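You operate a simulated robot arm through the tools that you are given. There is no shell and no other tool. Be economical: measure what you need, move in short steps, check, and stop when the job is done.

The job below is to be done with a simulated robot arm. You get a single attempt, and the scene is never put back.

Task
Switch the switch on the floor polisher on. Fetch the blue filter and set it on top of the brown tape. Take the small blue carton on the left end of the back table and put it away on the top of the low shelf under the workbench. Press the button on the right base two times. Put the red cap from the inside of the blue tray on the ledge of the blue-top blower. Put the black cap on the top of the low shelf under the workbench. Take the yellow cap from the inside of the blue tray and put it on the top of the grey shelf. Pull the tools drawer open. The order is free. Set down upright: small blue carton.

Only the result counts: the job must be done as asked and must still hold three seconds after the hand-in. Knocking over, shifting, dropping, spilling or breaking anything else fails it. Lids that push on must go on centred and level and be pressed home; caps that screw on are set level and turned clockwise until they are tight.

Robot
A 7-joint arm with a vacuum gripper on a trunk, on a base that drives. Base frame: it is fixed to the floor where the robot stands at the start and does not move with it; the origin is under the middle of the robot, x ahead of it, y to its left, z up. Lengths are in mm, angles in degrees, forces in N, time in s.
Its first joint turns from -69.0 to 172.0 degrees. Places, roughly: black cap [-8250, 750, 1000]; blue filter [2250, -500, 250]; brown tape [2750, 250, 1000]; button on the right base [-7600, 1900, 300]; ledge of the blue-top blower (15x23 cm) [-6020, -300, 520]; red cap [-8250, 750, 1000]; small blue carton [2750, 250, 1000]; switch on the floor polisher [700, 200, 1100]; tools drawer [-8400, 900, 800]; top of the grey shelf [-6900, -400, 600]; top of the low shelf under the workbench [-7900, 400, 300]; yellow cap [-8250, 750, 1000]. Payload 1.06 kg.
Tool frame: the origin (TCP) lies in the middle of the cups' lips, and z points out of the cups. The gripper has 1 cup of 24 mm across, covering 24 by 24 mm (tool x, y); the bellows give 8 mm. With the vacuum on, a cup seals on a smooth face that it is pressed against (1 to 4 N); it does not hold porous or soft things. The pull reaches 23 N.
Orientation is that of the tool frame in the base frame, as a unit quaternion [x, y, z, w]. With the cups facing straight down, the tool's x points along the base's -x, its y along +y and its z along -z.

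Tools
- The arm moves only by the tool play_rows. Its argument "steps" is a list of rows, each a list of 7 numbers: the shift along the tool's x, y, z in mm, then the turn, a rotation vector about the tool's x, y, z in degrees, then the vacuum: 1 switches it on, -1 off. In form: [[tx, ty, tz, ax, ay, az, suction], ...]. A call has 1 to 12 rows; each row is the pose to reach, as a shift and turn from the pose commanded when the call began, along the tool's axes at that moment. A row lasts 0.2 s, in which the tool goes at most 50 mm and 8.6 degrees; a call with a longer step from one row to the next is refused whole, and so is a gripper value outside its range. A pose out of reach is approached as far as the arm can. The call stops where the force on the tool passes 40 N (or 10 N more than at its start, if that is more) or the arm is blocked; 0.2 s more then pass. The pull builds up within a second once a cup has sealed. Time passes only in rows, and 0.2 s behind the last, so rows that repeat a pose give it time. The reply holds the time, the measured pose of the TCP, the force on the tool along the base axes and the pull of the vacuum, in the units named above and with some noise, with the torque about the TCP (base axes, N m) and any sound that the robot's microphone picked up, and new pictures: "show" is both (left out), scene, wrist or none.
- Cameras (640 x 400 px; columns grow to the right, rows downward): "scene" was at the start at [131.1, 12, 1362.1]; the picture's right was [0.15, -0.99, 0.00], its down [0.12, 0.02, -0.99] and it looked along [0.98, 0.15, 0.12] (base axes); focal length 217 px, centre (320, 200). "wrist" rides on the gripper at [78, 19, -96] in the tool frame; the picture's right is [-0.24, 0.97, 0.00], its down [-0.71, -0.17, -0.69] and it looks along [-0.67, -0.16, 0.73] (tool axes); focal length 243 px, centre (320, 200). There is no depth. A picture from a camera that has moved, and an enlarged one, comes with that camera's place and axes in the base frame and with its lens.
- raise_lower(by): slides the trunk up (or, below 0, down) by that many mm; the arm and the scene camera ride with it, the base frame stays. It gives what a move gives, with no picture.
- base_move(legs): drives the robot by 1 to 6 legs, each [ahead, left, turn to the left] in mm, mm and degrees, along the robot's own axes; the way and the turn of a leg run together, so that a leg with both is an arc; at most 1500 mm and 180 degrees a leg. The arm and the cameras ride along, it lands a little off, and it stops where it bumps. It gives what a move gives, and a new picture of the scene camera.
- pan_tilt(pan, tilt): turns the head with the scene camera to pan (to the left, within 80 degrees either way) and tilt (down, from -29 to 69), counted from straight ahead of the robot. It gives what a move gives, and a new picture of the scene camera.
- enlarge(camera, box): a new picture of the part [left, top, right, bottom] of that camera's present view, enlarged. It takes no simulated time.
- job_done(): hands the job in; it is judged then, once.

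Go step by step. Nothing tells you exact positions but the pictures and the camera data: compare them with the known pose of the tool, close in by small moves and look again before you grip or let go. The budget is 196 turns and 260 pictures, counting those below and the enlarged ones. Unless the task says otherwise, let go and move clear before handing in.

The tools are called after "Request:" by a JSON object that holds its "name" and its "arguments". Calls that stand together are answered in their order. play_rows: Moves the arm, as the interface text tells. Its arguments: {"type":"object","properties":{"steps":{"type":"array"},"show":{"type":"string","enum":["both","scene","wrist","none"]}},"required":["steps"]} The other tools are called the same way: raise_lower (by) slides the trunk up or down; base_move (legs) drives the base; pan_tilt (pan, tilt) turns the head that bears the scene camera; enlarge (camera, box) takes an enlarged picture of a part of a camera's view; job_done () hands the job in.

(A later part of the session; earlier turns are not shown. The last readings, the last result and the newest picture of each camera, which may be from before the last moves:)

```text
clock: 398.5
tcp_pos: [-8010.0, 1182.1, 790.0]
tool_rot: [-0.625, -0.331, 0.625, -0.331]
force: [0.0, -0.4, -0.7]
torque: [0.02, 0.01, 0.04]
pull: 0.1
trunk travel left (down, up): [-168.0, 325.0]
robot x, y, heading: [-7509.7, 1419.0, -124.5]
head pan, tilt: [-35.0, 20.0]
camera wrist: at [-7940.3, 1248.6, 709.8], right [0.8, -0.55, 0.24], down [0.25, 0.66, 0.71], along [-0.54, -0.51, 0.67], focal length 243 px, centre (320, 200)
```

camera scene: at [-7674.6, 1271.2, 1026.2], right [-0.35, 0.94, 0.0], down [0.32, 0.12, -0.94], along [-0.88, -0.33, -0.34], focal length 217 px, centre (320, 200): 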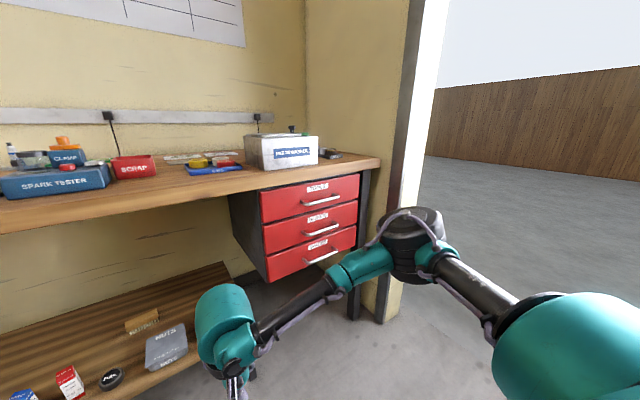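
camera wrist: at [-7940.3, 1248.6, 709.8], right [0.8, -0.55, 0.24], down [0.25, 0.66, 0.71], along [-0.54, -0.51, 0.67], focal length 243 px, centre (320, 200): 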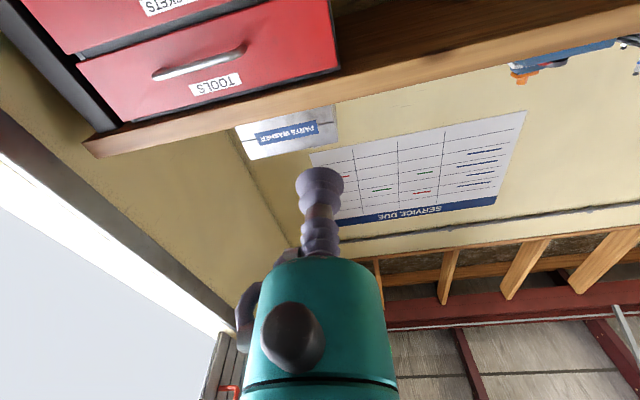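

The tool is horizontal with no reach trouble. The target on the drawer face is about (-8235, 922, 793). I drive up close.

Request:
{"name": "base_move", "arguments": {"legs": [[265, -40, 0]]}}

Request:
{"name": "enlarge", "arguments": {"camera": "wrist", "box": [0, 0, 640, 400]}}

```text
clock: 400.4
tcp_pos: [-8192.3, 985.4, 790.1]
tool_rot: [0.625, 0.33, -0.625, 0.331]
force: [-0.2, 0.3, -0.1]
torque: [-0.01, 0.01, 0.01]
pull: 0.0
trunk travel left (down, up): [-168.0, 325.0]
robot x, y, heading: [-7691.8, 1223.1, -124.6]
head pan, tilt: [-35.0, 20.0]
camera scene: at [-7856.4, 1074.9, 1026.2], right [-0.35, 0.94, 0.0], down [0.32, 0.12, -0.94], along [-0.88, -0.33, -0.34], focal length 217 px, centre (320, 200)
```

scene: 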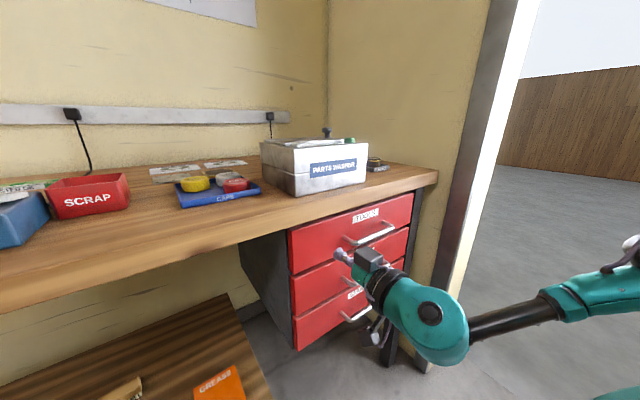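

```text
1.00 times, centred on (320, 200) of wrist (not enlarged: the box is as wide or as high as the picture)
camera zoom: at [-8122.0, 1052.4, 709.9], right [0.8, -0.55, 0.24], down [0.24, 0.66, 0.71], along [-0.54, -0.51, 0.67], focal length 243 px, centre (320, 200)
```

zoom: 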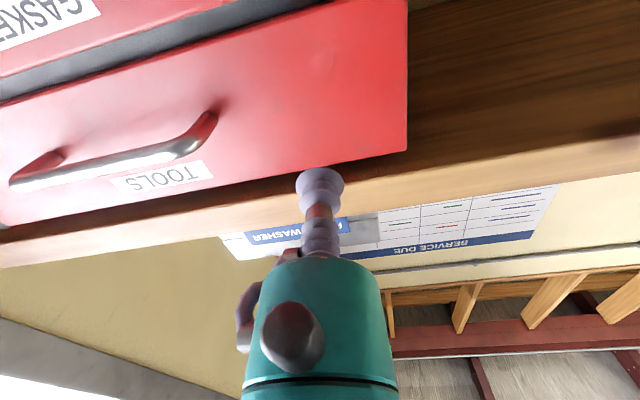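

Aligned: the contact will land on plain red face between the handle and the left edge. I advance with the vacuum on.

Request:
{"name": "play_rows", "arguments": {"steps": [[0, 0, 30, 0, 0, 0, 1], [0, 0, 55, 0, 0, 0, 1], [0, 0, 60, 0, 0, 0, 1], [0, 0, 64, 0, 0, 0, 1], [0, 0, 68, 0, 0, 0, 1], [0, 0, 72, 0, 0, 0, 1], [0, 0, 72, 0, 0, 0, 1]], "show": "none"}}

```text
clock: 402.0
tcp_pos: [-8233.9, 926.9, 788.2]
tool_rot: [0.627, 0.328, -0.625, 0.33]
force: [6.2, 15.1, -12.9]
torque: [0.02, 0.29, 0.22]
pull: 23.0
trunk travel left (down, up): [-168.0, 325.0]
robot x, y, heading: [-7688.0, 1224.1, -124.2]
head pan, tilt: [-35.0, 20.0]
```

Sealed. I pull straight back slowly.

Request:
{"name": "play_rows", "arguments": {"steps": [[0, 0, -12, 0, 0, 0, 1], [0, 0, -26, 0, 0, 0, 1], [0, 0, -42, 0, 0, 0, 1], [0, 0, -58, 0, 0, 0, 1], [0, 0, -75, 0, 0, 0, 1], [0, 0, -92, 0, 0, 0, 1], [0, 0, -109, 0, 0, 0, 1], [0, 0, -126, 0, 0, 0, 1], [0, 0, -143, 0, 0, 0, 1], [0, 0, -160, 0, 0, 0, 1], [0, 0, -160, 0, 0, 0, 1]], "show": "scene"}}

```text
clock: 404.4
tcp_pos: [-8171.5, 1015.5, 788.8]
tool_rot: [-0.625, -0.329, 0.626, -0.331]
force: [-3.6, 2.2, 9.9]
torque: [0.06, 0.02, -0.01]
pull: 22.8
out of reach, approached as far as the arm can: row 8, 9, 10, 11
trunk travel left (down, up): [-168.0, 325.0]
robot x, y, heading: [-7693.1, 1218.4, -124.4]
head pan, tilt: [-35.0, 20.0]
camera scene: at [-7856.1, 1075.3, 1026.3], right [-0.35, 0.94, 0.0], down [0.32, 0.12, -0.94], along [-0.88, -0.33, -0.34], focal length 217 px, centre (320, 200)
```

scene: 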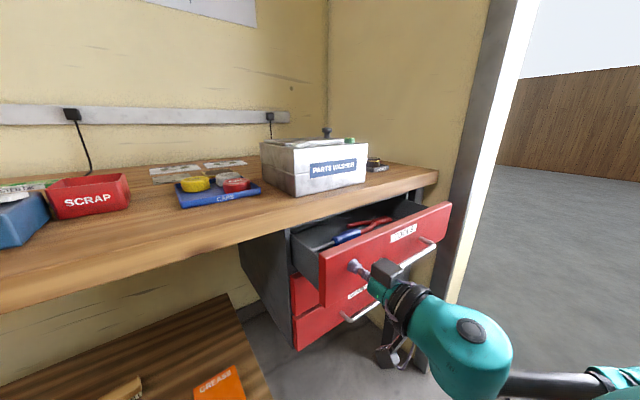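

The drawer is coming out (about 108 mm). I continue with the base, backing 160 mm.

Request:
{"name": "base_move", "arguments": {"legs": [[-80, 0, 0], [-80, 0, 0]]}}

```text
clock: 406.1
tcp_pos: [-8083.0, 1145.3, 788.9]
tool_rot: [-0.625, -0.33, 0.625, -0.331]
force: [-7.6, 7.2, -3.0]
torque: [-0.01, -0.02, 0.04]
pull: 22.7
trunk travel left (down, up): [-168.0, 325.0]
robot x, y, heading: [-7601.1, 1350.7, -124.5]
head pan, tilt: [-35.0, 20.0]
camera scene: at [-7767.9, 1204.7, 1026.1], right [-0.35, 0.94, 0.0], down [0.32, 0.12, -0.94], along [-0.88, -0.33, -0.34], focal length 217 px, centre (320, 200)
```

scene: 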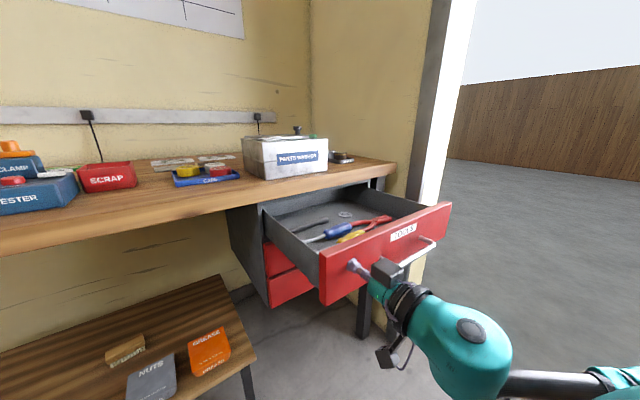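

Request:
{"name": "base_move", "arguments": {"legs": [[-50, 0, 0]]}}

Request:
{"name": "play_rows", "arguments": {"steps": [[0, 0, 1, 0, 0, 0, -1], [0, 0, 1, 0, 0, 0, -1], [0, 0, 1, 0, 0, 0, -1], [0, 0, 0, 0, 0, 0, -1], [0, 0, -5, 0, 0, 0, -1], [0, 0, -15, 0, 0, 0, -1]], "show": "none"}}

```text
clock: 407.0
tcp_pos: [-8054.1, 1184.9, 787.0]
tool_rot: [-0.625, -0.33, 0.625, -0.332]
force: [0.2, -0.5, 0.5]
torque: [0.0, -0.01, 0.0]
pull: 0.0
trunk travel left (down, up): [-168.0, 325.0]
robot x, y, heading: [-7576.7, 1391.6, -124.3]
head pan, tilt: [-35.0, 20.0]
camera scene: at [-7739.4, 1244.8, 1026.2], right [-0.35, 0.94, 0.0], down [0.32, 0.12, -0.94], along [-0.88, -0.33, -0.34], focal length 217 px, centre (320, 200)
```

scene: 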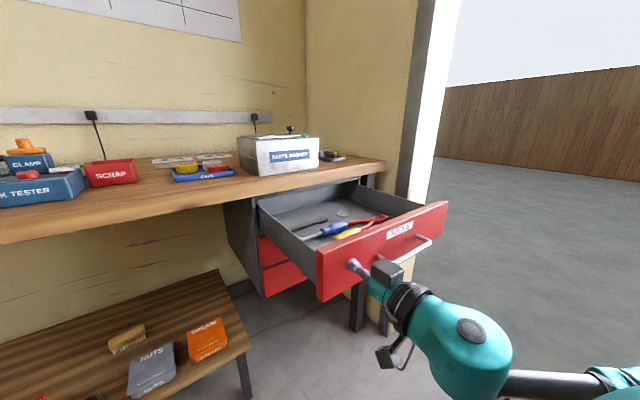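

```text
clock: 408.4
tcp_pos: [-8052.2, 1189.8, 787.2]
tool_rot: [-0.624, -0.33, 0.625, -0.332]
force: [0.3, 0.9, 0.1]
torque: [0.0, 0.03, -0.01]
pull: 0.1
out of reach, approached as far as the arm can: row 6
trunk travel left (down, up): [-168.0, 325.0]
robot x, y, heading: [-7571.4, 1393.2, -124.4]
head pan, tilt: [-35.0, 20.0]
```

The seal let go when the drawer reached its stop: fully open. Now the button: I step back, move left and turn right to face the display rack.

Request:
{"name": "base_move", "arguments": {"legs": [[-90, 0, 0], [60, 330, 0], [0, 0, -112]]}}

Request:
{"name": "pan_tilt", "arguments": {"pan": 0, "tilt": 35}}

```text
clock: 417.1
tcp_pos: [-7325.7, 1744.4, 787.7]
tool_rot: [-0.635, 0.31, 0.636, 0.31]
force: [0.6, 0.3, 0.3]
torque: [0.02, 0.01, 0.04]
pull: 0.1
trunk travel left (down, up): [-168.0, 325.0]
robot x, y, heading: [-7280.1, 1225.9, 128.2]
head pan, tilt: [-35.0, 20.0]
camera scene: at [-7369.8, 1427.4, 1026.2], right [1.0, 0.05, 0.0], down [0.02, -0.34, -0.94], along [-0.05, 0.94, -0.34], focal length 217 px, centre (320, 200)
```

scene: 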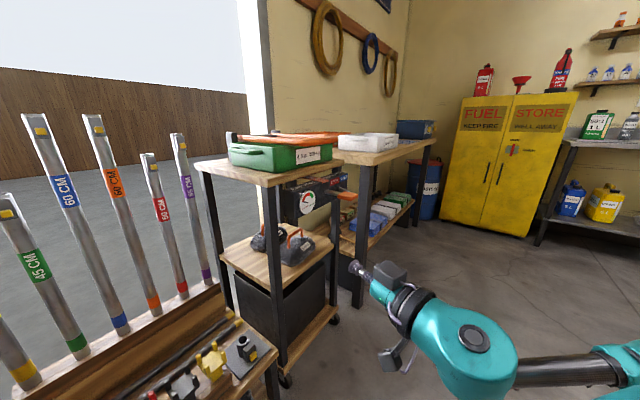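

```text
clock: 418.1
tcp_pos: [-7325.2, 1745.3, 788.6]
tool_rot: [-0.635, 0.31, 0.636, 0.31]
force: [0.6, 0.0, 0.0]
torque: [0.0, 0.0, -0.03]
pull: 0.1
trunk travel left (down, up): [-168.0, 325.0]
robot x, y, heading: [-7280.3, 1229.7, 128.0]
head pan, tilt: [0.0, 35.0]
camera scene: at [-7419.2, 1403.9, 1002.3], right [0.79, 0.61, 0.0], down [0.35, -0.45, -0.82], along [-0.5, 0.65, -0.57], focal length 217 px, centre (320, 200)
```

scene: 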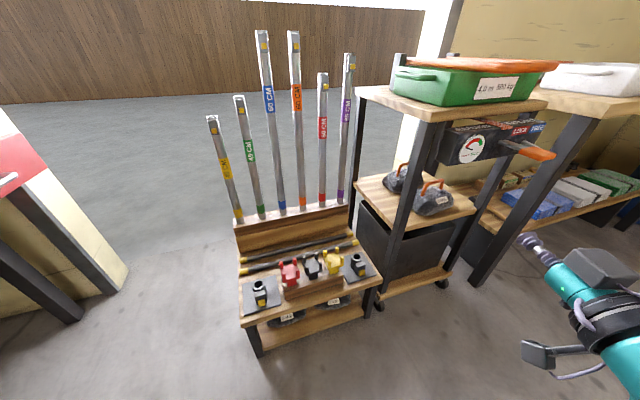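

Request:
{"name": "enlarge", "arguments": {"camera": "scene", "box": [235, 235, 385, 325]}}

```text
4.27 times, centred on (310, 280) of scene
camera zoom: at [-7419.2, 1403.9, 1002.3], right [0.79, 0.61, 0.0], down [0.35, -0.45, -0.82], along [-0.5, 0.65, -0.57], focal length 927 px, centre (363, -141)
```

zoom: 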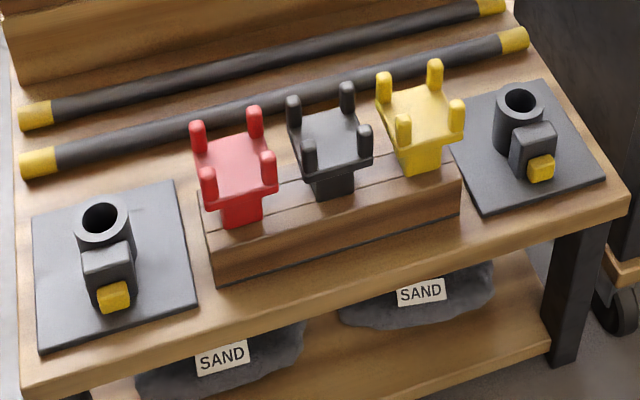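

The button is the yellow block on the right base, at about (-7613, 1919, 300), facing the front of the stand (press heading ≈145°). I turn to that heading, lower the trunk and bring the tool down tilted.

Request:
{"name": "base_move", "arguments": {"legs": [[0, 0, 17], [70, -110, 0]]}}

Request:
{"name": "raise_lower", "arguments": {"by": -160}}

Request:
{"name": "play_rows", "arguments": {"steps": [[40, 0, 0, 0, 5, 0, -1], [80, 0, 0, 0, 10, 0, -1], [120, 0, 0, 0, 15, 0, -1], [160, 0, 0, 0, 20, 0, -1], [200, 0, 0, 0, 20, 0, -1], [240, 0, 0, 0, 20, 0, -1], [270, 0, 0, 0, 20, 0, -1], [270, 0, 0, 0, 20, 0, -1]]}}

```text
clock: 420.7
tcp_pos: [-7476.0, 1834.9, 788.2]
tool_rot: [-0.675, 0.21, 0.676, 0.209]
force: [0.2, -0.6, 0.7]
torque: [0.0, 0.0, -0.01]
pull: 0.1
trunk travel left (down, up): [-168.0, 325.0]
robot x, y, heading: [-7274.5, 1358.2, 145.4]
head pan, tilt: [0.0, 35.0]
camera scene: at [-7462.1, 1482.7, 1002.3], right [0.57, 0.82, 0.0], down [0.47, -0.33, -0.82], along [-0.67, 0.46, -0.57], focal length 217 px, centre (320, 200)
```

scene: 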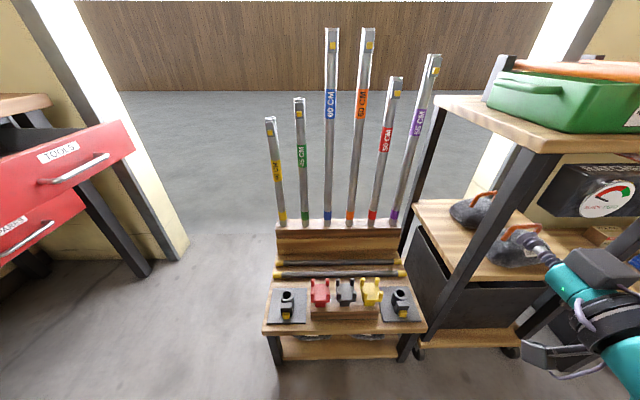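

```text
clock: 422.6
tcp_pos: [-7500.7, 1852.6, 588.2]
tool_rot: [0.714, -0.222, -0.634, -0.196]
force: [0.2, 0.5, 0.3]
torque: [0.04, 0.0, 0.01]
pull: 0.1
trunk travel left (down, up): [-8.0, 485.0]
robot x, y, heading: [-7277.4, 1355.0, 145.4]
head pan, tilt: [0.0, 35.0]
```

```text
clock: 424.4
tcp_pos: [-7472.4, 1831.6, 318.9]
tool_rot: [0.814, -0.252, -0.5, -0.153]
force: [0.7, 0.2, -0.6]
torque: [0.02, 0.01, 0.01]
pull: 0.0
trunk travel left (down, up): [-8.0, 485.0]
robot x, y, heading: [-7272.4, 1355.2, 145.5]
head pan, tilt: [0.0, 35.0]
camera scene: at [-7504.1, 1511.6, 837.4], right [0.57, 0.82, 0.0], down [0.47, -0.33, -0.82], along [-0.67, 0.46, -0.57], focal length 217 px, centre (320, 200)
camera wrist: at [-7383.3, 1746.5, 291.2], right [-0.64, -0.74, 0.21], down [0.34, -0.02, 0.94], along [-0.69, 0.67, 0.26], focal length 243 px, centre (320, 200)
```

scene: 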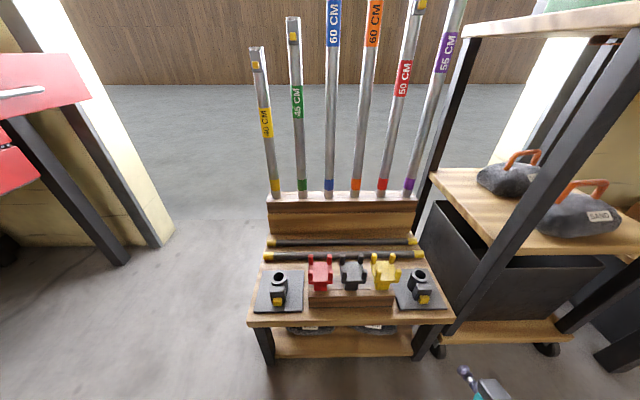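
wrist: 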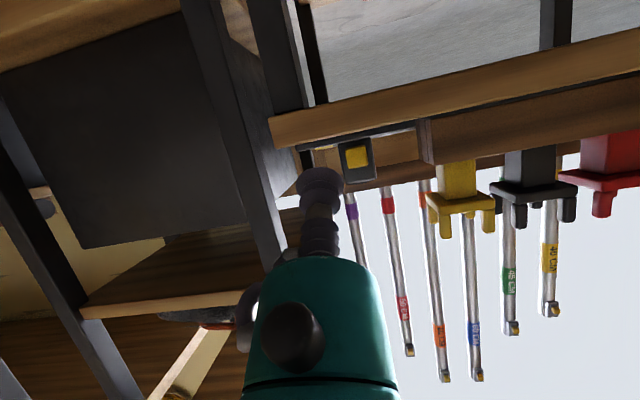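

The button triangulates to (-7601, 1891, 324). I move to a point 40 mm before it along the tool axis.

Request:
{"name": "play_rows", "arguments": {"steps": [[-25, 8, 20, 0, 0, 0, -1], [-45, 16, 45, 0, 0, 0, -1], [-60, 22, 70, 0, 0, 0, -1], [-68, 24, 83, 0, 0, 0, -1], [-68, 24, 83, 0, 0, 0, -1]], "show": "wrist"}}

```text
clock: 425.6
tcp_pos: [-7572.8, 1875.5, 341.2]
tool_rot: [0.814, -0.251, -0.501, -0.153]
force: [-0.3, 0.3, -0.2]
torque: [-0.01, -0.01, -0.01]
pull: 0.0
trunk travel left (down, up): [-8.0, 485.0]
robot x, y, heading: [-7275.1, 1353.9, 145.5]
head pan, tilt: [0.0, 35.0]
camera wrist: at [-7482.9, 1790.1, 313.9], right [-0.64, -0.74, 0.21], down [0.34, -0.02, 0.94], along [-0.69, 0.67, 0.26], focal length 243 px, centre (320, 200)
```

wrist: 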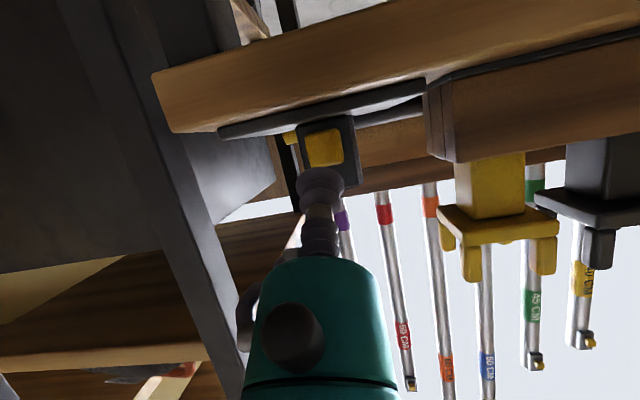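

On target. First press: advance along the tool axis and retreat.

Request:
{"name": "play_rows", "arguments": {"steps": [[0, 3, 25, 0, 0, 0, -1], [0, 3, 34, 0, 0, 0, -1], [0, 3, 39, 0, 0, 0, -1], [0, 3, 43, 0, 0, 0, -1], [0, 3, 43, 0, 0, 0, -1]], "show": "wrist"}}

```text
clock: 426.8
tcp_pos: [-7608.2, 1893.7, 324.2]
tool_rot: [0.814, -0.252, -0.501, -0.154]
force: [9.6, -10.0, -0.2]
torque: [0.24, 0.06, -0.02]
pull: 0.2
trunk travel left (down, up): [-8.0, 485.0]
robot x, y, heading: [-7274.3, 1352.4, 145.5]
head pan, tilt: [0.0, 35.0]
heard: click
camera wrist: at [-7518.1, 1808.3, 294.8], right [-0.64, -0.74, 0.21], down [0.34, -0.02, 0.94], along [-0.69, 0.67, 0.26], focal length 243 px, centre (320, 200)
```

wrist: 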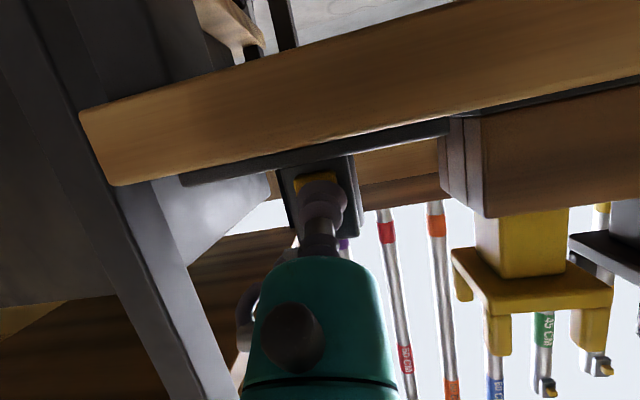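

One click heard. I release fully and press once more the same way.

Request:
{"name": "play_rows", "arguments": {"steps": [[0, 0, -10, 0, 0, 0, -1], [0, 0, -25, 0, 0, 0, -1], [0, 0, -25, 0, 0, 0, -1], [0, 0, -25, 0, 0, 0, -1]], "show": "none"}}

Request:
{"name": "play_rows", "arguments": {"steps": [[0, 0, 12, 0, 0, 0, -1], [0, 0, 18, 0, 0, 0, -1], [0, 0, 22, 0, 0, 0, -1], [0, 0, 25, 0, 0, 0, -1], [0, 0, 25, 0, 0, 0, -1]], "show": "none"}}

```text
clock: 427.8
tcp_pos: [-7588.5, 1880.2, 336.1]
tool_rot: [0.814, -0.253, -0.5, -0.155]
force: [0.7, -0.5, -0.8]
torque: [-0.01, -0.01, -0.02]
pull: 0.1
trunk travel left (down, up): [-8.0, 485.0]
robot x, y, heading: [-7274.7, 1355.2, 145.4]
head pan, tilt: [0.0, 35.0]
```

```text
clock: 429.0
tcp_pos: [-7606.5, 1892.5, 323.1]
tool_rot: [0.814, -0.253, -0.5, -0.154]
force: [4.6, -4.6, 6.4]
torque: [0.02, 0.0, -0.02]
pull: 0.1
trunk travel left (down, up): [-8.0, 485.0]
robot x, y, heading: [-7276.6, 1356.8, 145.5]
head pan, tilt: [0.0, 35.0]
```

No second click yet; I push a few millimetres more.

Request:
{"name": "play_rows", "arguments": {"steps": [[0, 0, 2, 0, 0, 0, -1], [0, 0, 4, 0, 0, 0, -1], [0, 0, 4, 0, 0, 0, -1]], "show": "none"}}

```text
clock: 429.8
tcp_pos: [-7610.6, 1893.9, 323.2]
tool_rot: [0.813, -0.252, -0.502, -0.154]
force: [10.1, -2.8, 11.8]
torque: [-0.13, 0.1, 0.02]
pull: 0.1
trunk travel left (down, up): [-8.0, 485.0]
robot x, y, heading: [-7273.8, 1356.9, 145.5]
head pan, tilt: [0.0, 35.0]
heard: click
```

Second click heard: pressed two times. I retreat and return the tool to vertical while raising the trunk.

Request:
{"name": "play_rows", "arguments": {"steps": [[0, 0, -15, 0, 0, 0, -1], [0, 0, -45, 0, 0, 0, -1], [-15, 0, -80, 0, 0, 0, -1], [-40, 0, -100, 0, 8, 0, -1], [-65, 0, -100, 0, 16, 0, -1], [-90, 0, -100, 0, 24, 0, -1], [-110, 0, -100, 0, 32, 0, -1], [-120, 0, -100, 0, 40, 0, -1], [-120, 0, -100, 0, 48, 0, -1], [-120, 0, -100, 0, 56, 0, -1], [-120, 0, -100, 0, 63, 0, -1]], "show": "none"}}

Request:
{"name": "base_move", "arguments": {"legs": [[-150, 150, 0]]}}

Request:
{"name": "raise_lower", "arguments": {"by": 400}}

```text
clock: 432.2
tcp_pos: [-7580.8, 1874.5, 474.2]
tool_rot: [0.955, -0.296, 0.0, 0.001]
force: [-0.3, -0.3, 0.3]
torque: [-0.01, 0.01, -0.02]
pull: 0.1
trunk travel left (down, up): [-8.0, 485.0]
robot x, y, heading: [-7274.0, 1351.8, 145.7]
head pan, tilt: [0.0, 35.0]
```

```text
clock: 434.1
tcp_pos: [-7537.5, 1669.5, 474.2]
tool_rot: [0.955, -0.297, 0.0, 0.0]
force: [-0.1, -0.2, 0.2]
torque: [0.02, -0.01, 0.01]
pull: 0.2
trunk travel left (down, up): [-8.0, 485.0]
robot x, y, heading: [-7232.2, 1149.8, 145.0]
head pan, tilt: [0.0, 35.0]
camera scene: at [-7460.9, 1305.3, 837.4], right [0.57, 0.82, 0.0], down [0.47, -0.33, -0.82], along [-0.67, 0.47, -0.57], focal length 217 px, centre (320, 200)
```

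scene: 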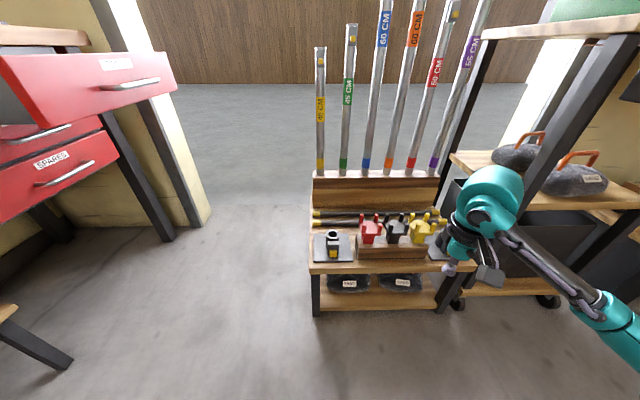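

```text
clock: 437.9
tcp_pos: [-7536.4, 1669.2, 873.2]
tool_rot: [0.955, -0.297, -0.001, 0.001]
force: [-0.2, 0.9, 0.7]
torque: [0.01, 0.01, 0.04]
pull: 0.1
trunk travel left (down, up): [-408.0, 85.0]
robot x, y, heading: [-7231.0, 1145.5, 145.5]
head pan, tilt: [0.0, 35.0]
```

I raise fully, lift the arm, turn back to the bench and go to the tray for the red cap.

Request:
{"name": "raise_lower", "arguments": {"by": 84}}

Request:
{"name": "play_rows", "arguments": {"steps": [[15, 0, -45, 0, 0, 0, -1], [30, 0, -90, 0, 0, 0, -1], [50, -10, -130, 0, 0, 0, -1], [75, -20, -170, 0, 0, 0, -1], [100, -30, -210, 0, 0, 0, -1], [125, -40, -240, 0, 0, 0, -1], [125, -50, -260, 0, 0, 0, -1]], "show": "none"}}

Request:
{"name": "base_move", "arguments": {"legs": [[0, 0, 90], [0, -226, 0], [365, 0, 0]]}}

```text
clock: 439.1
tcp_pos: [-7537.2, 1667.7, 957.1]
tool_rot: [0.955, -0.297, 0.0, 0.001]
force: [-0.3, 0.4, -0.3]
torque: [0.03, -0.03, 0.01]
pull: 0.1
trunk travel left (down, up): [-492.0, 1.0]
robot x, y, heading: [-7232.3, 1149.8, 145.4]
head pan, tilt: [0.0, 35.0]
```

```text
clock: 440.7
tcp_pos: [-7404.2, 1637.2, 1220.0]
tool_rot: [0.955, -0.298, -0.001, 0.001]
force: [0.3, -0.9, -0.1]
torque: [0.03, 0.04, -0.01]
pull: 0.1
trunk travel left (down, up): [-492.0, 1.0]
robot x, y, heading: [-7228.3, 1148.8, 145.7]
head pan, tilt: [0.0, 35.0]
```

```text
clock: 449.1
tcp_pos: [-8118.2, 808.1, 1219.0]
tool_rot: [0.889, 0.458, -0.001, 0.001]
force: [-0.2, 0.1, 0.7]
torque: [0.03, -0.02, -0.05]
pull: 0.1
trunk travel left (down, up): [-492.0, 1.0]
robot x, y, heading: [-7627.2, 972.1, -125.7]
head pan, tilt: [0.0, 35.0]
camera scene: at [-7681.4, 900.6, 1343.4], right [-0.81, 0.58, 0.0], down [0.33, 0.47, -0.82], along [-0.48, -0.67, -0.57], focal length 217 px, centre (320, 200)
```

scene: 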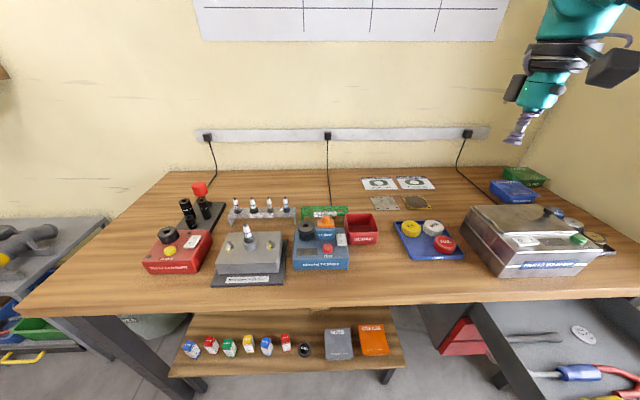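

I descend over the red cap with a check at z ≈ 1000.

Request:
{"name": "play_rows", "arguments": {"steps": [[-30, -10, 20, 0, 0, 0, -1], [-60, -20, 50, 0, 0, 0, -1], [-86, -31, 85, 0, 0, 0, -1], [-86, -31, 130, 0, 0, 0, -1], [-86, -31, 175, 0, 0, 0, -1], [-86, -31, 215, 0, 0, 0, -1], [-86, -31, 215, 0, 0, 0, -1]], "show": "wrist"}}

```text
clock: 450.7
tcp_pos: [-8192.5, 754.3, 1005.7]
tool_rot: [0.889, 0.458, -0.001, 0.001]
force: [-0.4, -0.1, 0.6]
torque: [-0.01, 0.03, -0.02]
pull: 0.2
trunk travel left (down, up): [-492.0, 1.0]
robot x, y, heading: [-7625.1, 979.4, -125.7]
head pan, tilt: [0.0, 35.0]
camera wrist: at [-8130.4, 805.4, 1099.6], right [0.66, -0.76, 0.0], down [-0.55, -0.47, 0.69], along [-0.52, -0.45, -0.73], focal length 243 px, centre (320, 200)
```

wrist: 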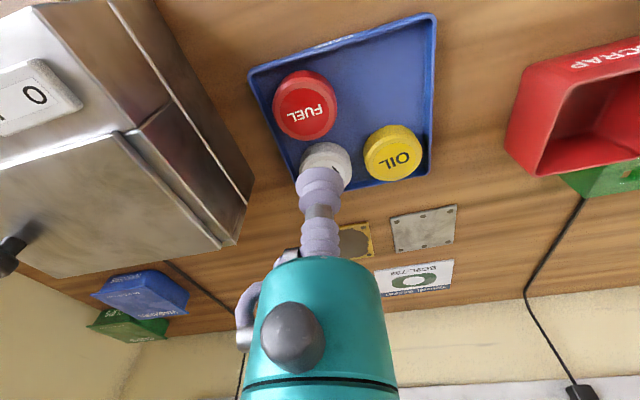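

Request:
{"name": "play_rows", "arguments": {"steps": [[4.7, -5.5, 40, 0, 0, 0, 1], [4.7, -5.5, 80, 0, 0, 0, 1], [4.7, -5.5, 91, 0, 0, 0, 1], [4.7, -5.5, 95, 0, 0, 0, 1], [4.7, -5.5, 98, 0, 0, 0, 1], [4.7, -5.5, 101, 0, 0, 0, 1], [4.7, -5.5, 101, 0, 0, 0, 1]], "show": "none"}}

```text
clock: 452.3
tcp_pos: [-8193.5, 763.0, 905.5]
tool_rot: [0.889, 0.458, -0.003, 0.003]
force: [1.6, -0.5, 8.8]
torque: [-0.01, 0.03, 0.03]
pull: 22.7
trunk travel left (down, up): [-492.0, 1.0]
robot x, y, heading: [-7628.1, 973.7, -125.5]
head pan, tilt: [0.0, 35.0]
```

Sealed. I lift, draw back and drive toward the blower.

Request:
{"name": "play_rows", "arguments": {"steps": [[0, 0, -30, 0, 0, 0, 1], [0, 0, -75, 0, 0, 0, 1], [0, 0, -120, 0, 0, 0, 1], [0, 0, -165, 0, 0, 0, 1], [0, 0, -210, 0, 0, 0, 1], [30, 0, -250, 0, 0, 0, 1], [70, 0, -270, 0, 0, 0, 1], [110, 10, -280, 0, 0, 0, 1], [130, 20, -280, 0, 0, 0, 1]], "show": "none"}}

Request:
{"name": "base_move", "arguments": {"legs": [[-250, 0, 0], [-346, 959, 0], [0, 0, 60]]}}

```text
clock: 454.3
tcp_pos: [-8104.9, 855.8, 1184.9]
tool_rot: [0.889, 0.457, 0.0, 0.001]
force: [-0.8, -0.4, -0.3]
torque: [0.02, -0.01, 0.0]
pull: 22.9
trunk travel left (down, up): [-492.0, 1.0]
robot x, y, heading: [-7626.5, 975.1, -125.8]
head pan, tilt: [0.0, 35.0]
```

```text
clock: 467.1
tcp_pos: [-6634.2, 427.9, 1183.2]
tool_rot: [0.536, 0.844, 0.001, 0.001]
force: [-0.4, 0.0, 0.1]
torque: [-0.02, 0.05, 0.0]
pull: 23.2
trunk travel left (down, up): [-492.0, 1.0]
robot x, y, heading: [-6503.7, 905.6, -64.7]
head pan, tilt: [0.0, 35.0]
camera scene: at [-6467.5, 820.5, 1343.4], right [-0.91, -0.42, 0.0], down [-0.24, 0.52, -0.82], along [0.35, -0.74, -0.57], focal length 217 px, centre (320, 200)
```

scene: 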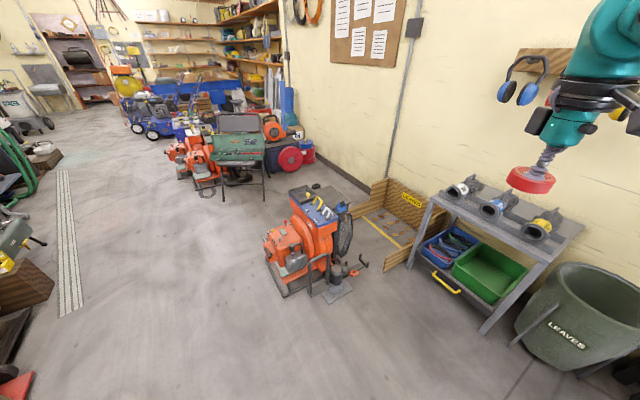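

Request:
{"name": "enlarge", "arguments": {"camera": "scene", "box": [240, 165, 400, 315]}}

Request:
{"name": "enlarge", "arguments": {"camera": "scene", "box": [410, 160, 590, 300]}}

```text
2.67 times, centred on (320, 240) of scene
camera zoom: at [-6467.5, 820.5, 1343.4], right [-0.91, -0.42, 0.0], down [-0.24, 0.52, -0.82], along [0.35, -0.74, -0.57], focal length 579 px, centre (320, 93)
```

zoom: 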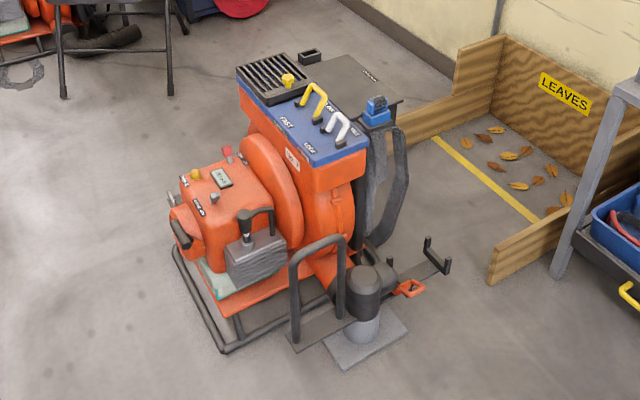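

```text
2.86 times, centred on (500, 230) of scene
camera zoom: at [-6467.5, 820.5, 1343.4], right [-0.91, -0.42, 0.0], down [-0.24, 0.52, -0.82], along [0.35, -0.74, -0.57], focal length 620 px, centre (-194, 114)
```

zoom: 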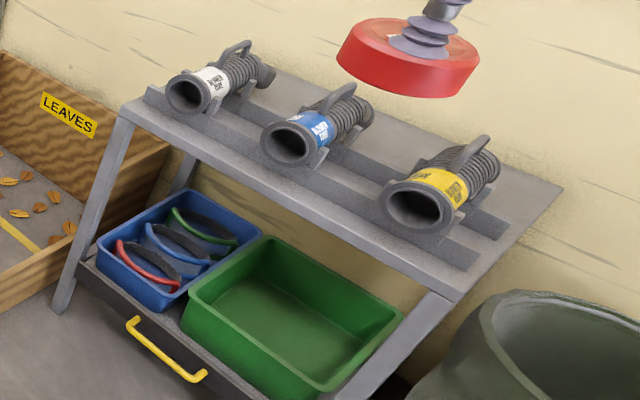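

The ledge is the dark plate behind the blower's blue top, at about (-6030, -335, 520). It is best reached from the blower's far side, so I drive around to about (-5600, -720), heading 152°.

Request:
{"name": "base_move", "arguments": {"legs": [[0, 0, -142.8], [-1257, -84, 0], [-360, 432, 0]]}}

Request:
{"name": "pan_tilt", "arguments": {"pan": 30, "tilt": 40}}

```text
clock: 483.2
tcp_pos: [-5388.0, 315.9, 1184.0]
tool_rot: [0.975, -0.221, -0.001, 0.001]
force: [-0.1, 0.6, -0.5]
torque: [0.0, -0.02, -0.01]
pull: 23.6
trunk travel left (down, up): [-492.0, 1.0]
robot x, y, heading: [-5189.9, -134.2, 154.2]
head pan, tilt: [0.0, 35.0]
camera scene: at [-5270.6, -95.5, 1343.4], right [0.43, 0.9, 0.0], down [0.52, -0.25, -0.82], along [-0.74, 0.35, -0.57], focal length 217 px, centre (320, 200)
```

scene: 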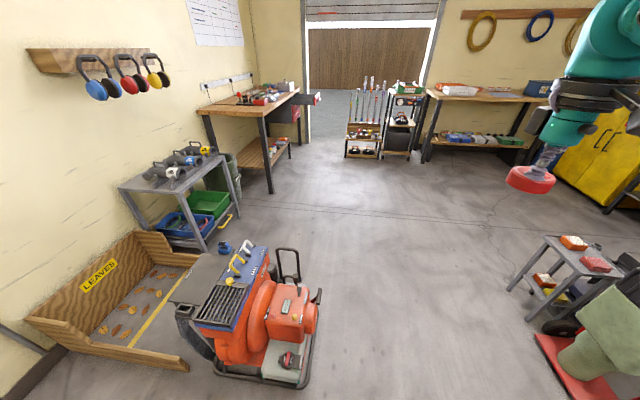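

```text
clock: 484.2
tcp_pos: [-5388.8, 316.5, 1184.6]
tool_rot: [0.976, -0.22, -0.001, 0.0]
force: [0.8, -0.1, 0.1]
torque: [0.02, -0.02, -0.01]
pull: 23.1
trunk travel left (down, up): [-492.0, 1.0]
robot x, y, heading: [-5190.0, -131.3, 154.8]
head pan, tilt: [30.0, 40.0]
camera scene: at [-5275.9, -139.8, 1335.9], right [-0.08, 1.0, 0.0], down [0.64, 0.05, -0.77], along [-0.76, -0.06, -0.64], focal length 217 px, centre (320, 200)
```

scene: 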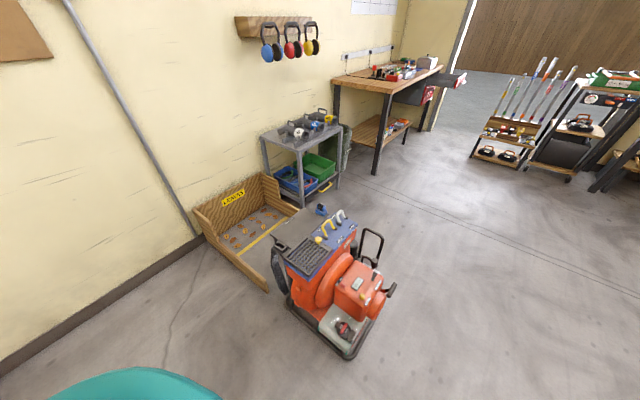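

I have a clear view: ledge centre about (-6028, -340, 500). I move left into place and lower the trunk with the arm extended over the ledge.

Request:
{"name": "base_move", "arguments": {"legs": [[0, 749, 0], [70, 0, 0]]}}

Request:
{"name": "play_rows", "arguments": {"steps": [[-40, 10, 10, 0, 0, 0, 1], [-80, 25, 20, 0, 0, 0, 1], [-115, 45, 30, 0, 0, 0, 1], [-145, 70, 40, 0, 0, 0, 1], [-150, 95, 50, 0, 0, 0, 1], [-150, 110, 60, 0, 0, 0, 1]], "show": "none"}}

Request:
{"name": "raise_lower", "arguments": {"by": -380}}

Request:
{"name": "pan_tilt", "arguments": {"pan": 0, "tilt": 40}}

```text
clock: 492.0
tcp_pos: [-5785.3, -355.6, 1184.1]
tool_rot: [0.976, -0.218, -0.001, 0.001]
force: [-0.6, 0.6, -0.3]
torque: [-0.04, 0.02, -0.05]
pull: 23.1
trunk travel left (down, up): [-492.0, 1.0]
robot x, y, heading: [-5583.7, -803.5, 154.7]
head pan, tilt: [30.0, 40.0]
camera scene: at [-5672.1, -811.1, 1335.8], right [-0.08, 1.0, 0.0], down [0.64, 0.05, -0.77], along [-0.76, -0.06, -0.64], focal length 217 px, centre (320, 200)
```

scene: 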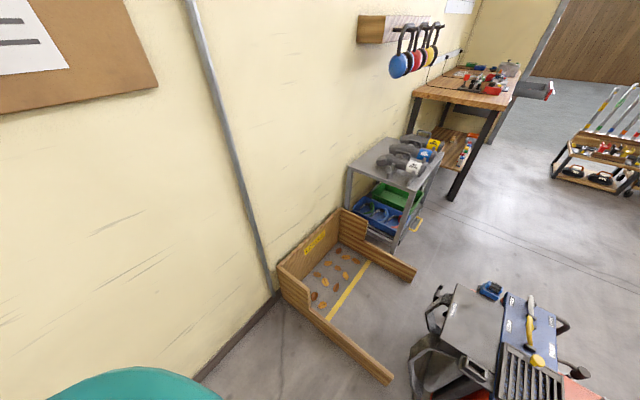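

```text
clock: 493.4
tcp_pos: [-5966.8, -392.5, 1126.5]
tool_rot: [0.976, -0.219, -0.001, 0.001]
force: [0.5, -0.7, 0.2]
torque: [0.0, -0.02, 0.0]
pull: 22.6
trunk travel left (down, up): [-492.0, 1.0]
robot x, y, heading: [-5584.2, -804.3, 154.6]
head pan, tilt: [30.0, 40.0]
```

```text
clock: 497.1
tcp_pos: [-5968.3, -390.8, 745.0]
tool_rot: [0.976, -0.219, -0.002, 0.0]
force: [0.3, -0.6, -0.8]
torque: [0.01, -0.03, 0.01]
pull: 23.1
trunk travel left (down, up): [-112.0, 381.0]
robot x, y, heading: [-5582.0, -802.8, 154.7]
head pan, tilt: [30.0, 40.0]
```

```text
clock: 498.0
tcp_pos: [-5967.3, -392.2, 743.5]
tool_rot: [0.976, -0.218, -0.001, 0.001]
force: [0.3, 0.1, 0.7]
torque: [0.02, -0.01, 0.0]
pull: 23.5
trunk travel left (down, up): [-112.0, 381.0]
robot x, y, heading: [-5583.3, -801.9, 154.6]
head pan, tilt: [0.0, 40.0]
camera scene: at [-5805.8, -701.0, 929.9], right [0.43, 0.9, 0.0], down [0.58, -0.27, -0.77], along [-0.69, 0.33, -0.64], focal length 217 px, centre (320, 200)
```

scene: 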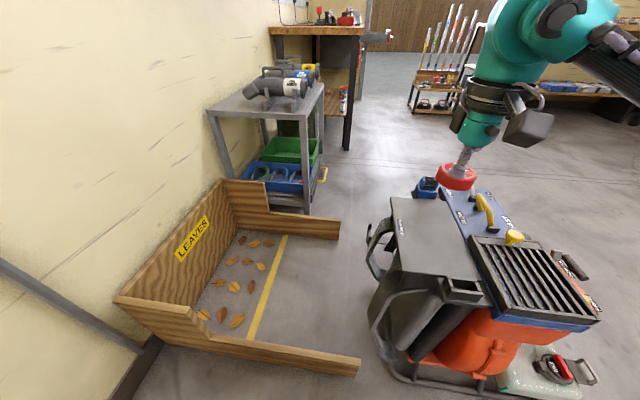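

The ledge centre comes out at about (-6000, -326, 535). I move over it and lower to z ≈ 610, then check with the wrist camera.

Request:
{"name": "play_rows", "arguments": {"steps": [[-30, -22, 10, 0, 0, 0, 1], [-58, -45, 25, 0, 0, 0, 1], [-58, -45, 70, 0, 0, 0, 1], [-58, -45, 115, 0, 0, 0, 1], [-58, -45, 135, 0, 0, 0, 1], [-58, -45, 135, 0, 0, 0, 1]]}}

```text
clock: 499.4
tcp_pos: [-6000.0, -323.5, 607.5]
tool_rot: [0.976, -0.219, -0.001, 0.001]
force: [0.4, 0.6, -0.3]
torque: [0.0, 0.01, 0.0]
pull: 23.0
trunk travel left (down, up): [-112.0, 381.0]
robot x, y, heading: [-5586.2, -806.4, 154.9]
head pan, tilt: [0.0, 40.0]
camera scene: at [-5805.8, -700.9, 930.0], right [0.43, 0.9, 0.0], down [0.58, -0.27, -0.77], along [-0.69, 0.33, -0.64], focal length 217 px, centre (320, 200)
camera wrist: at [-5936.8, -375.3, 702.4], right [-0.63, -0.78, 0.0], down [-0.57, 0.46, 0.69], along [-0.54, 0.43, -0.73], focal length 243 px, centre (320, 200)
```

scene: 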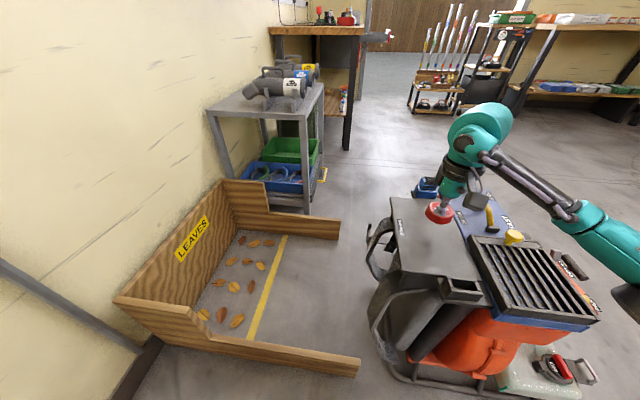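
wrist: 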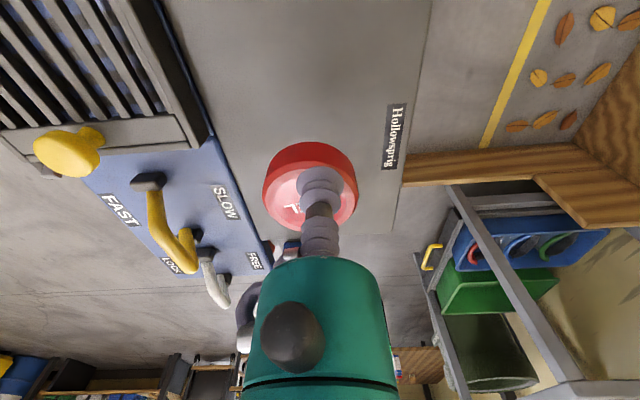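

The landing spot is well inside the ledge. I lower until contact.

Request:
{"name": "play_rows", "arguments": {"steps": [[10, 0, 20, 0, 0, 0, 1], [10, 0, 38, 0, 0, 0, 1], [10, 0, 46, 0, 0, 0, 1], [10, 0, 51, 0, 0, 0, 1], [10, 0, 56, 0, 0, 0, 1], [10, 0, 56, 0, 0, 0, 1]], "show": "none"}}

```text
clock: 500.8
tcp_pos: [-5992.8, -330.0, 554.5]
tool_rot: [0.976, -0.218, -0.002, 0.001]
force: [-0.1, 0.1, 0.1]
torque: [-0.03, 0.02, 0.0]
pull: 22.6
trunk travel left (down, up): [-112.0, 381.0]
robot x, y, heading: [-5586.7, -801.8, 154.6]
head pan, tilt: [0.0, 40.0]
```

Request:
{"name": "play_rows", "arguments": {"steps": [[0, 0, 4, 0, 0, 0, 1], [0, 0, 8, 0, 0, 0, 1], [0, 0, 12, 0, 0, 0, 1], [0, 0, 12, 0, 0, 0, 1]], "show": "none"}}

```text
clock: 501.8
tcp_pos: [-5993.5, -332.2, 542.7]
tool_rot: [0.976, -0.219, -0.003, 0.0]
force: [1.6, -2.9, 18.1]
torque: [0.17, 0.1, 0.01]
pull: 22.4
trunk travel left (down, up): [-112.0, 381.0]
robot x, y, heading: [-5581.2, -801.6, 154.4]
head pan, tilt: [0.0, 40.0]
```

Contact. I ease up, release and lift.

Request:
{"name": "play_rows", "arguments": {"steps": [[0, 0, -4, 0, 0, 0, -1], [0, 0, -4, 0, 0, 0, -1], [0, 0, -4, 0, 0, 0, -1], [0, 0, -4, 0, 0, 0, -1], [0, 0, -12, 0, 0, 0, -1], [0, 0, -45, 0, 0, 0, -1], [0, 0, -90, 0, 0, 0, -1], [0, 0, -135, 0, 0, 0, -1], [20, 0, -180, 0, 0, 0, -1]], "show": "wrist"}}

```text
clock: 503.8
tcp_pos: [-5974.7, -335.8, 722.1]
tool_rot: [0.976, -0.218, -0.001, 0.001]
force: [1.3, 0.5, 0.5]
torque: [0.02, -0.01, -0.01]
pull: 0.1
trunk travel left (down, up): [-112.0, 381.0]
robot x, y, heading: [-5582.0, -805.5, 154.8]
head pan, tilt: [0.0, 40.0]
camera wrist: at [-5910.1, -387.7, 815.4], right [-0.63, -0.78, 0.0], down [-0.57, 0.46, 0.69], along [-0.54, 0.43, -0.73], focal length 243 px, centre (320, 200)
```

wrist: 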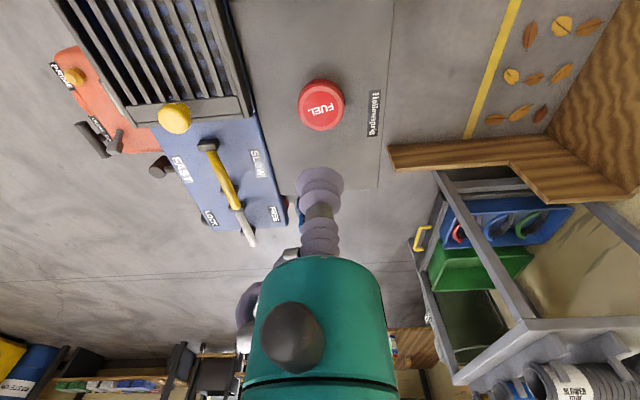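

The red cap rests on the ledge. Last: the yellow cap. I raise the trunk and drive back the same way to the bench.

Request:
{"name": "raise_lower", "arguments": {"by": 379}}

Request:
{"name": "play_rows", "arguments": {"steps": [[30, -20, -20, 0, 0, 0, -1], [60, -40, -40, 0, 0, 0, -1], [80, -60, -60, 0, 0, 0, -1], [90, -75, -80, 0, 0, 0, -1], [90, -75, -100, 0, 0, 0, -1]], "show": "none"}}

Request:
{"name": "base_move", "arguments": {"legs": [[-70, 0, 0], [0, -749, 0], [374, -438, 0], [1259, 36, 0], [917, 108, 0], [0, 0, 79.7]]}}

```text
clock: 507.5
tcp_pos: [-5974.3, -337.6, 1099.6]
tool_rot: [0.976, -0.219, -0.001, 0.001]
force: [-0.4, 0.3, -0.8]
torque: [0.01, -0.02, 0.0]
pull: 0.1
trunk travel left (down, up): [-491.0, 2.0]
robot x, y, heading: [-5584.3, -802.5, 154.7]
head pan, tilt: [0.0, 40.0]
```

```text
clock: 508.7
tcp_pos: [-5860.2, -310.0, 1198.9]
tool_rot: [0.976, -0.218, -0.001, 0.001]
force: [0.7, 0.6, -0.3]
torque: [0.0, 0.02, 0.02]
pull: 0.1
trunk travel left (down, up): [-491.0, 2.0]
robot x, y, heading: [-5587.5, -800.5, 154.8]
head pan, tilt: [0.0, 40.0]
```

```text
clock: 534.1
tcp_pos: [-7934.4, 1059.9, 1199.5]
tool_rot: [0.901, 0.433, -0.001, 0.001]
force: [1.0, 0.0, -1.1]
torque: [0.02, 0.01, 0.03]
pull: 0.0
trunk travel left (down, up): [-491.0, 2.0]
robot x, y, heading: [-7389.4, 1212.4, -128.8]
head pan, tilt: [0.0, 40.0]
camera scene: at [-7445.0, 1142.8, 1335.1], right [-0.78, 0.63, 0.0], down [0.4, 0.5, -0.77], along [-0.48, -0.6, -0.64], focal length 217 px, centre (320, 200)
```

scene: 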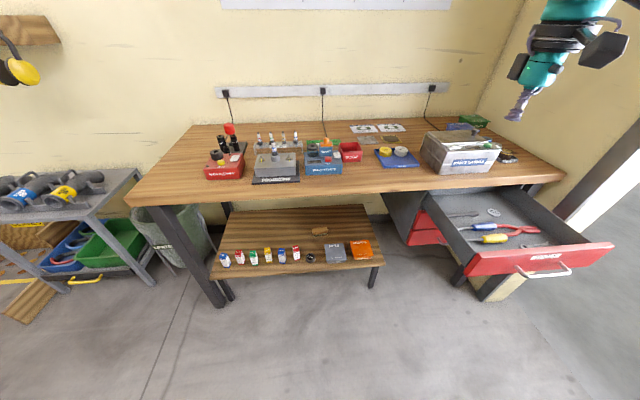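

Request:
{"name": "base_move", "arguments": {"legs": [[385, 41, 0]]}}

Request:
{"name": "play_rows", "arguments": {"steps": [[-20, 0, 30, 0, 0, 0, -1], [-40, 0, 60, 0, 0, 0, -1], [-60, 0, 95, 0, 0, 0, -1], [-60, 0, 140, 0, 0, 0, -1], [-60, 0, 180, 0, 0, 0, -1], [-60, 0, 190, 0, 0, 0, -1]], "show": "wrist"}}

```text
clock: 536.5
tcp_pos: [-8133.8, 744.3, 1200.0]
tool_rot: [0.901, 0.433, -0.001, 0.0]
force: [-0.5, -0.4, -0.9]
torque: [-0.02, -0.01, -0.01]
pull: 0.1
trunk travel left (down, up): [-491.0, 2.0]
robot x, y, heading: [-7590.1, 898.3, -128.8]
head pan, tilt: [0.0, 40.0]
camera scene: at [-7645.2, 829.4, 1335.0], right [-0.78, 0.63, 0.0], down [0.4, 0.5, -0.77], along [-0.48, -0.6, -0.64], focal length 217 px, centre (320, 200)
```

scene: 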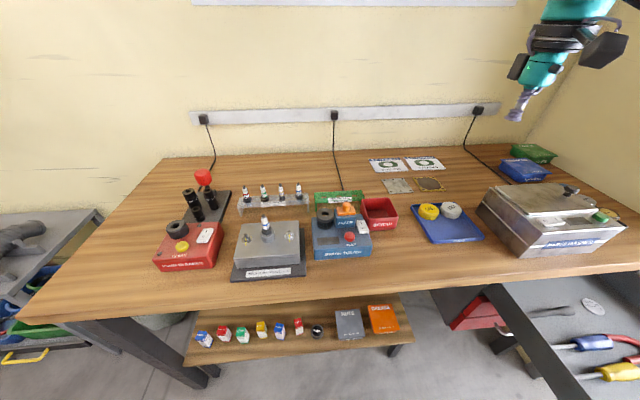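

```text
clock: 537.9
tcp_pos: [-8170.1, 700.9, 1011.7]
tool_rot: [0.902, 0.432, -0.002, 0.002]
force: [0.4, 0.4, -0.2]
torque: [-0.01, 0.04, 0.0]
pull: 0.0
trunk travel left (down, up): [-491.0, 2.0]
robot x, y, heading: [-7586.0, 899.2, -128.7]
head pan, tilt: [0.0, 40.0]
camera wrist: at [-8106.3, 748.8, 1105.1], right [0.61, -0.79, 0.0], down [-0.58, -0.44, 0.69], along [-0.54, -0.42, -0.73], focal length 243 px, centre (320, 200)
```

wrist: 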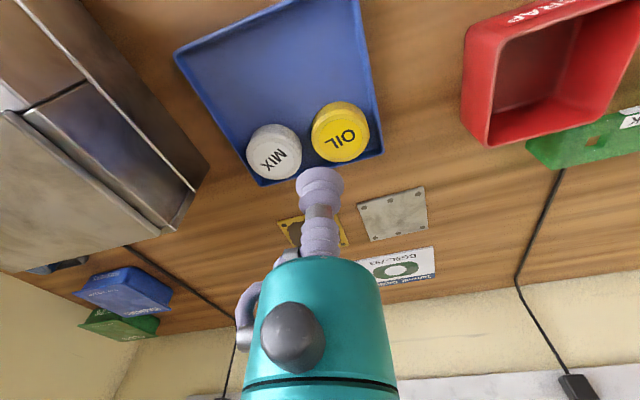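

The yellow cap top is at (-8177, 670, 908). I go down and pick it up.

Request:
{"name": "play_rows", "arguments": {"steps": [[-14, 7, 20, 0, 0, 0, 1], [-28, 14, 50, 0, 0, 0, 1], [-28, 14, 85, 0, 0, 0, 1], [-28, 14, 97, 0, 0, 0, 1], [-28, 14, 101, 0, 0, 0, 1], [-28, 14, 105, 0, 0, 0, 1], [-28, 14, 108, 0, 0, 0, 1], [-28, 14, 108, 0, 0, 0, 1]], "show": "none"}}

```text
clock: 539.7
tcp_pos: [-8177.5, 668.1, 904.2]
tool_rot: [0.901, 0.433, -0.003, 0.002]
force: [2.1, 3.4, 17.5]
torque: [-0.03, 0.13, -0.05]
pull: 23.2
trunk travel left (down, up): [-491.0, 2.0]
robot x, y, heading: [-7587.8, 899.5, -128.8]
head pan, tilt: [0.0, 40.0]
```

Sealed. I lift, back away and drive to the front of the grey shelf for a close look.

Request:
{"name": "play_rows", "arguments": {"steps": [[0, 0, -30, 0, 0, 0, 1], [0, 0, -75, 0, 0, 0, 1], [0, 0, -120, 0, 0, 0, 1], [0, 0, -165, 0, 0, 0, 1], [0, 0, -210, 0, 0, 0, 1], [30, 0, -240, 0, 0, 0, 1], [70, 0, -250, 0, 0, 0, 1], [100, 0, -250, 0, 0, 0, 1]], "show": "none"}}

Request:
{"name": "base_move", "arguments": {"legs": [[-300, 0, 0], [93, 973, 0]]}}

Request:
{"name": "enlarge", "arguments": {"camera": "scene", "box": [120, 60, 520, 310]}}

```text
clock: 541.5
tcp_pos: [-8114.7, 746.9, 1151.0]
tool_rot: [0.901, 0.433, -0.001, 0.001]
force: [0.3, 0.6, -1.0]
torque: [-0.05, -0.03, -0.01]
pull: 22.2
trunk travel left (down, up): [-491.0, 2.0]
robot x, y, heading: [-7588.5, 899.6, -128.8]
head pan, tilt: [0.0, 40.0]
```

```text
clock: 552.0
tcp_pos: [-7238.2, 297.9, 1151.3]
tool_rot: [0.908, 0.418, -0.001, 0.002]
force: [-0.2, 0.4, -0.1]
torque: [-0.03, -0.02, -0.01]
pull: 22.4
trunk travel left (down, up): [-491.0, 2.0]
robot x, y, heading: [-6707.1, 437.0, -130.9]
head pan, tilt: [0.0, 40.0]
camera scene: at [-6766.5, 368.5, 1335.0], right [-0.76, 0.65, 0.0], down [0.42, 0.49, -0.77], along [-0.5, -0.58, -0.64], focal length 217 px, centre (320, 200)
```

scene: 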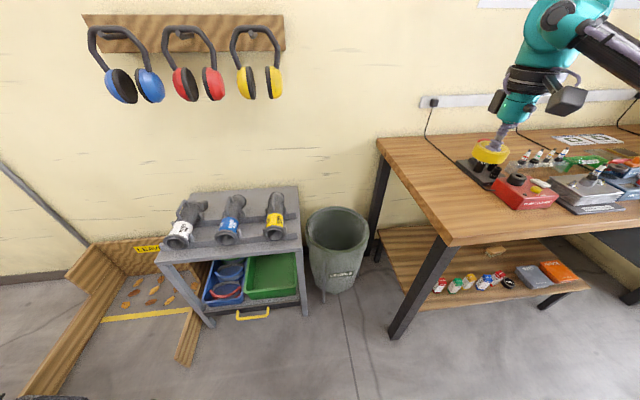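

```text
1.60 times, centred on (320, 185) of scene
camera zoom: at [-6766.5, 368.5, 1335.0], right [-0.76, 0.65, 0.0], down [0.42, 0.49, -0.77], along [-0.5, -0.58, -0.64], focal length 348 px, centre (320, 224)
```

zoom: 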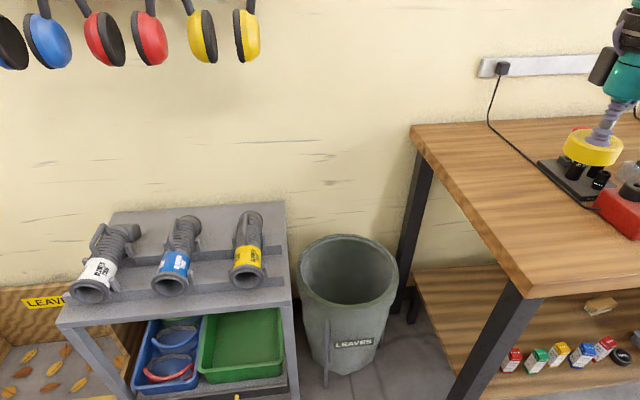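

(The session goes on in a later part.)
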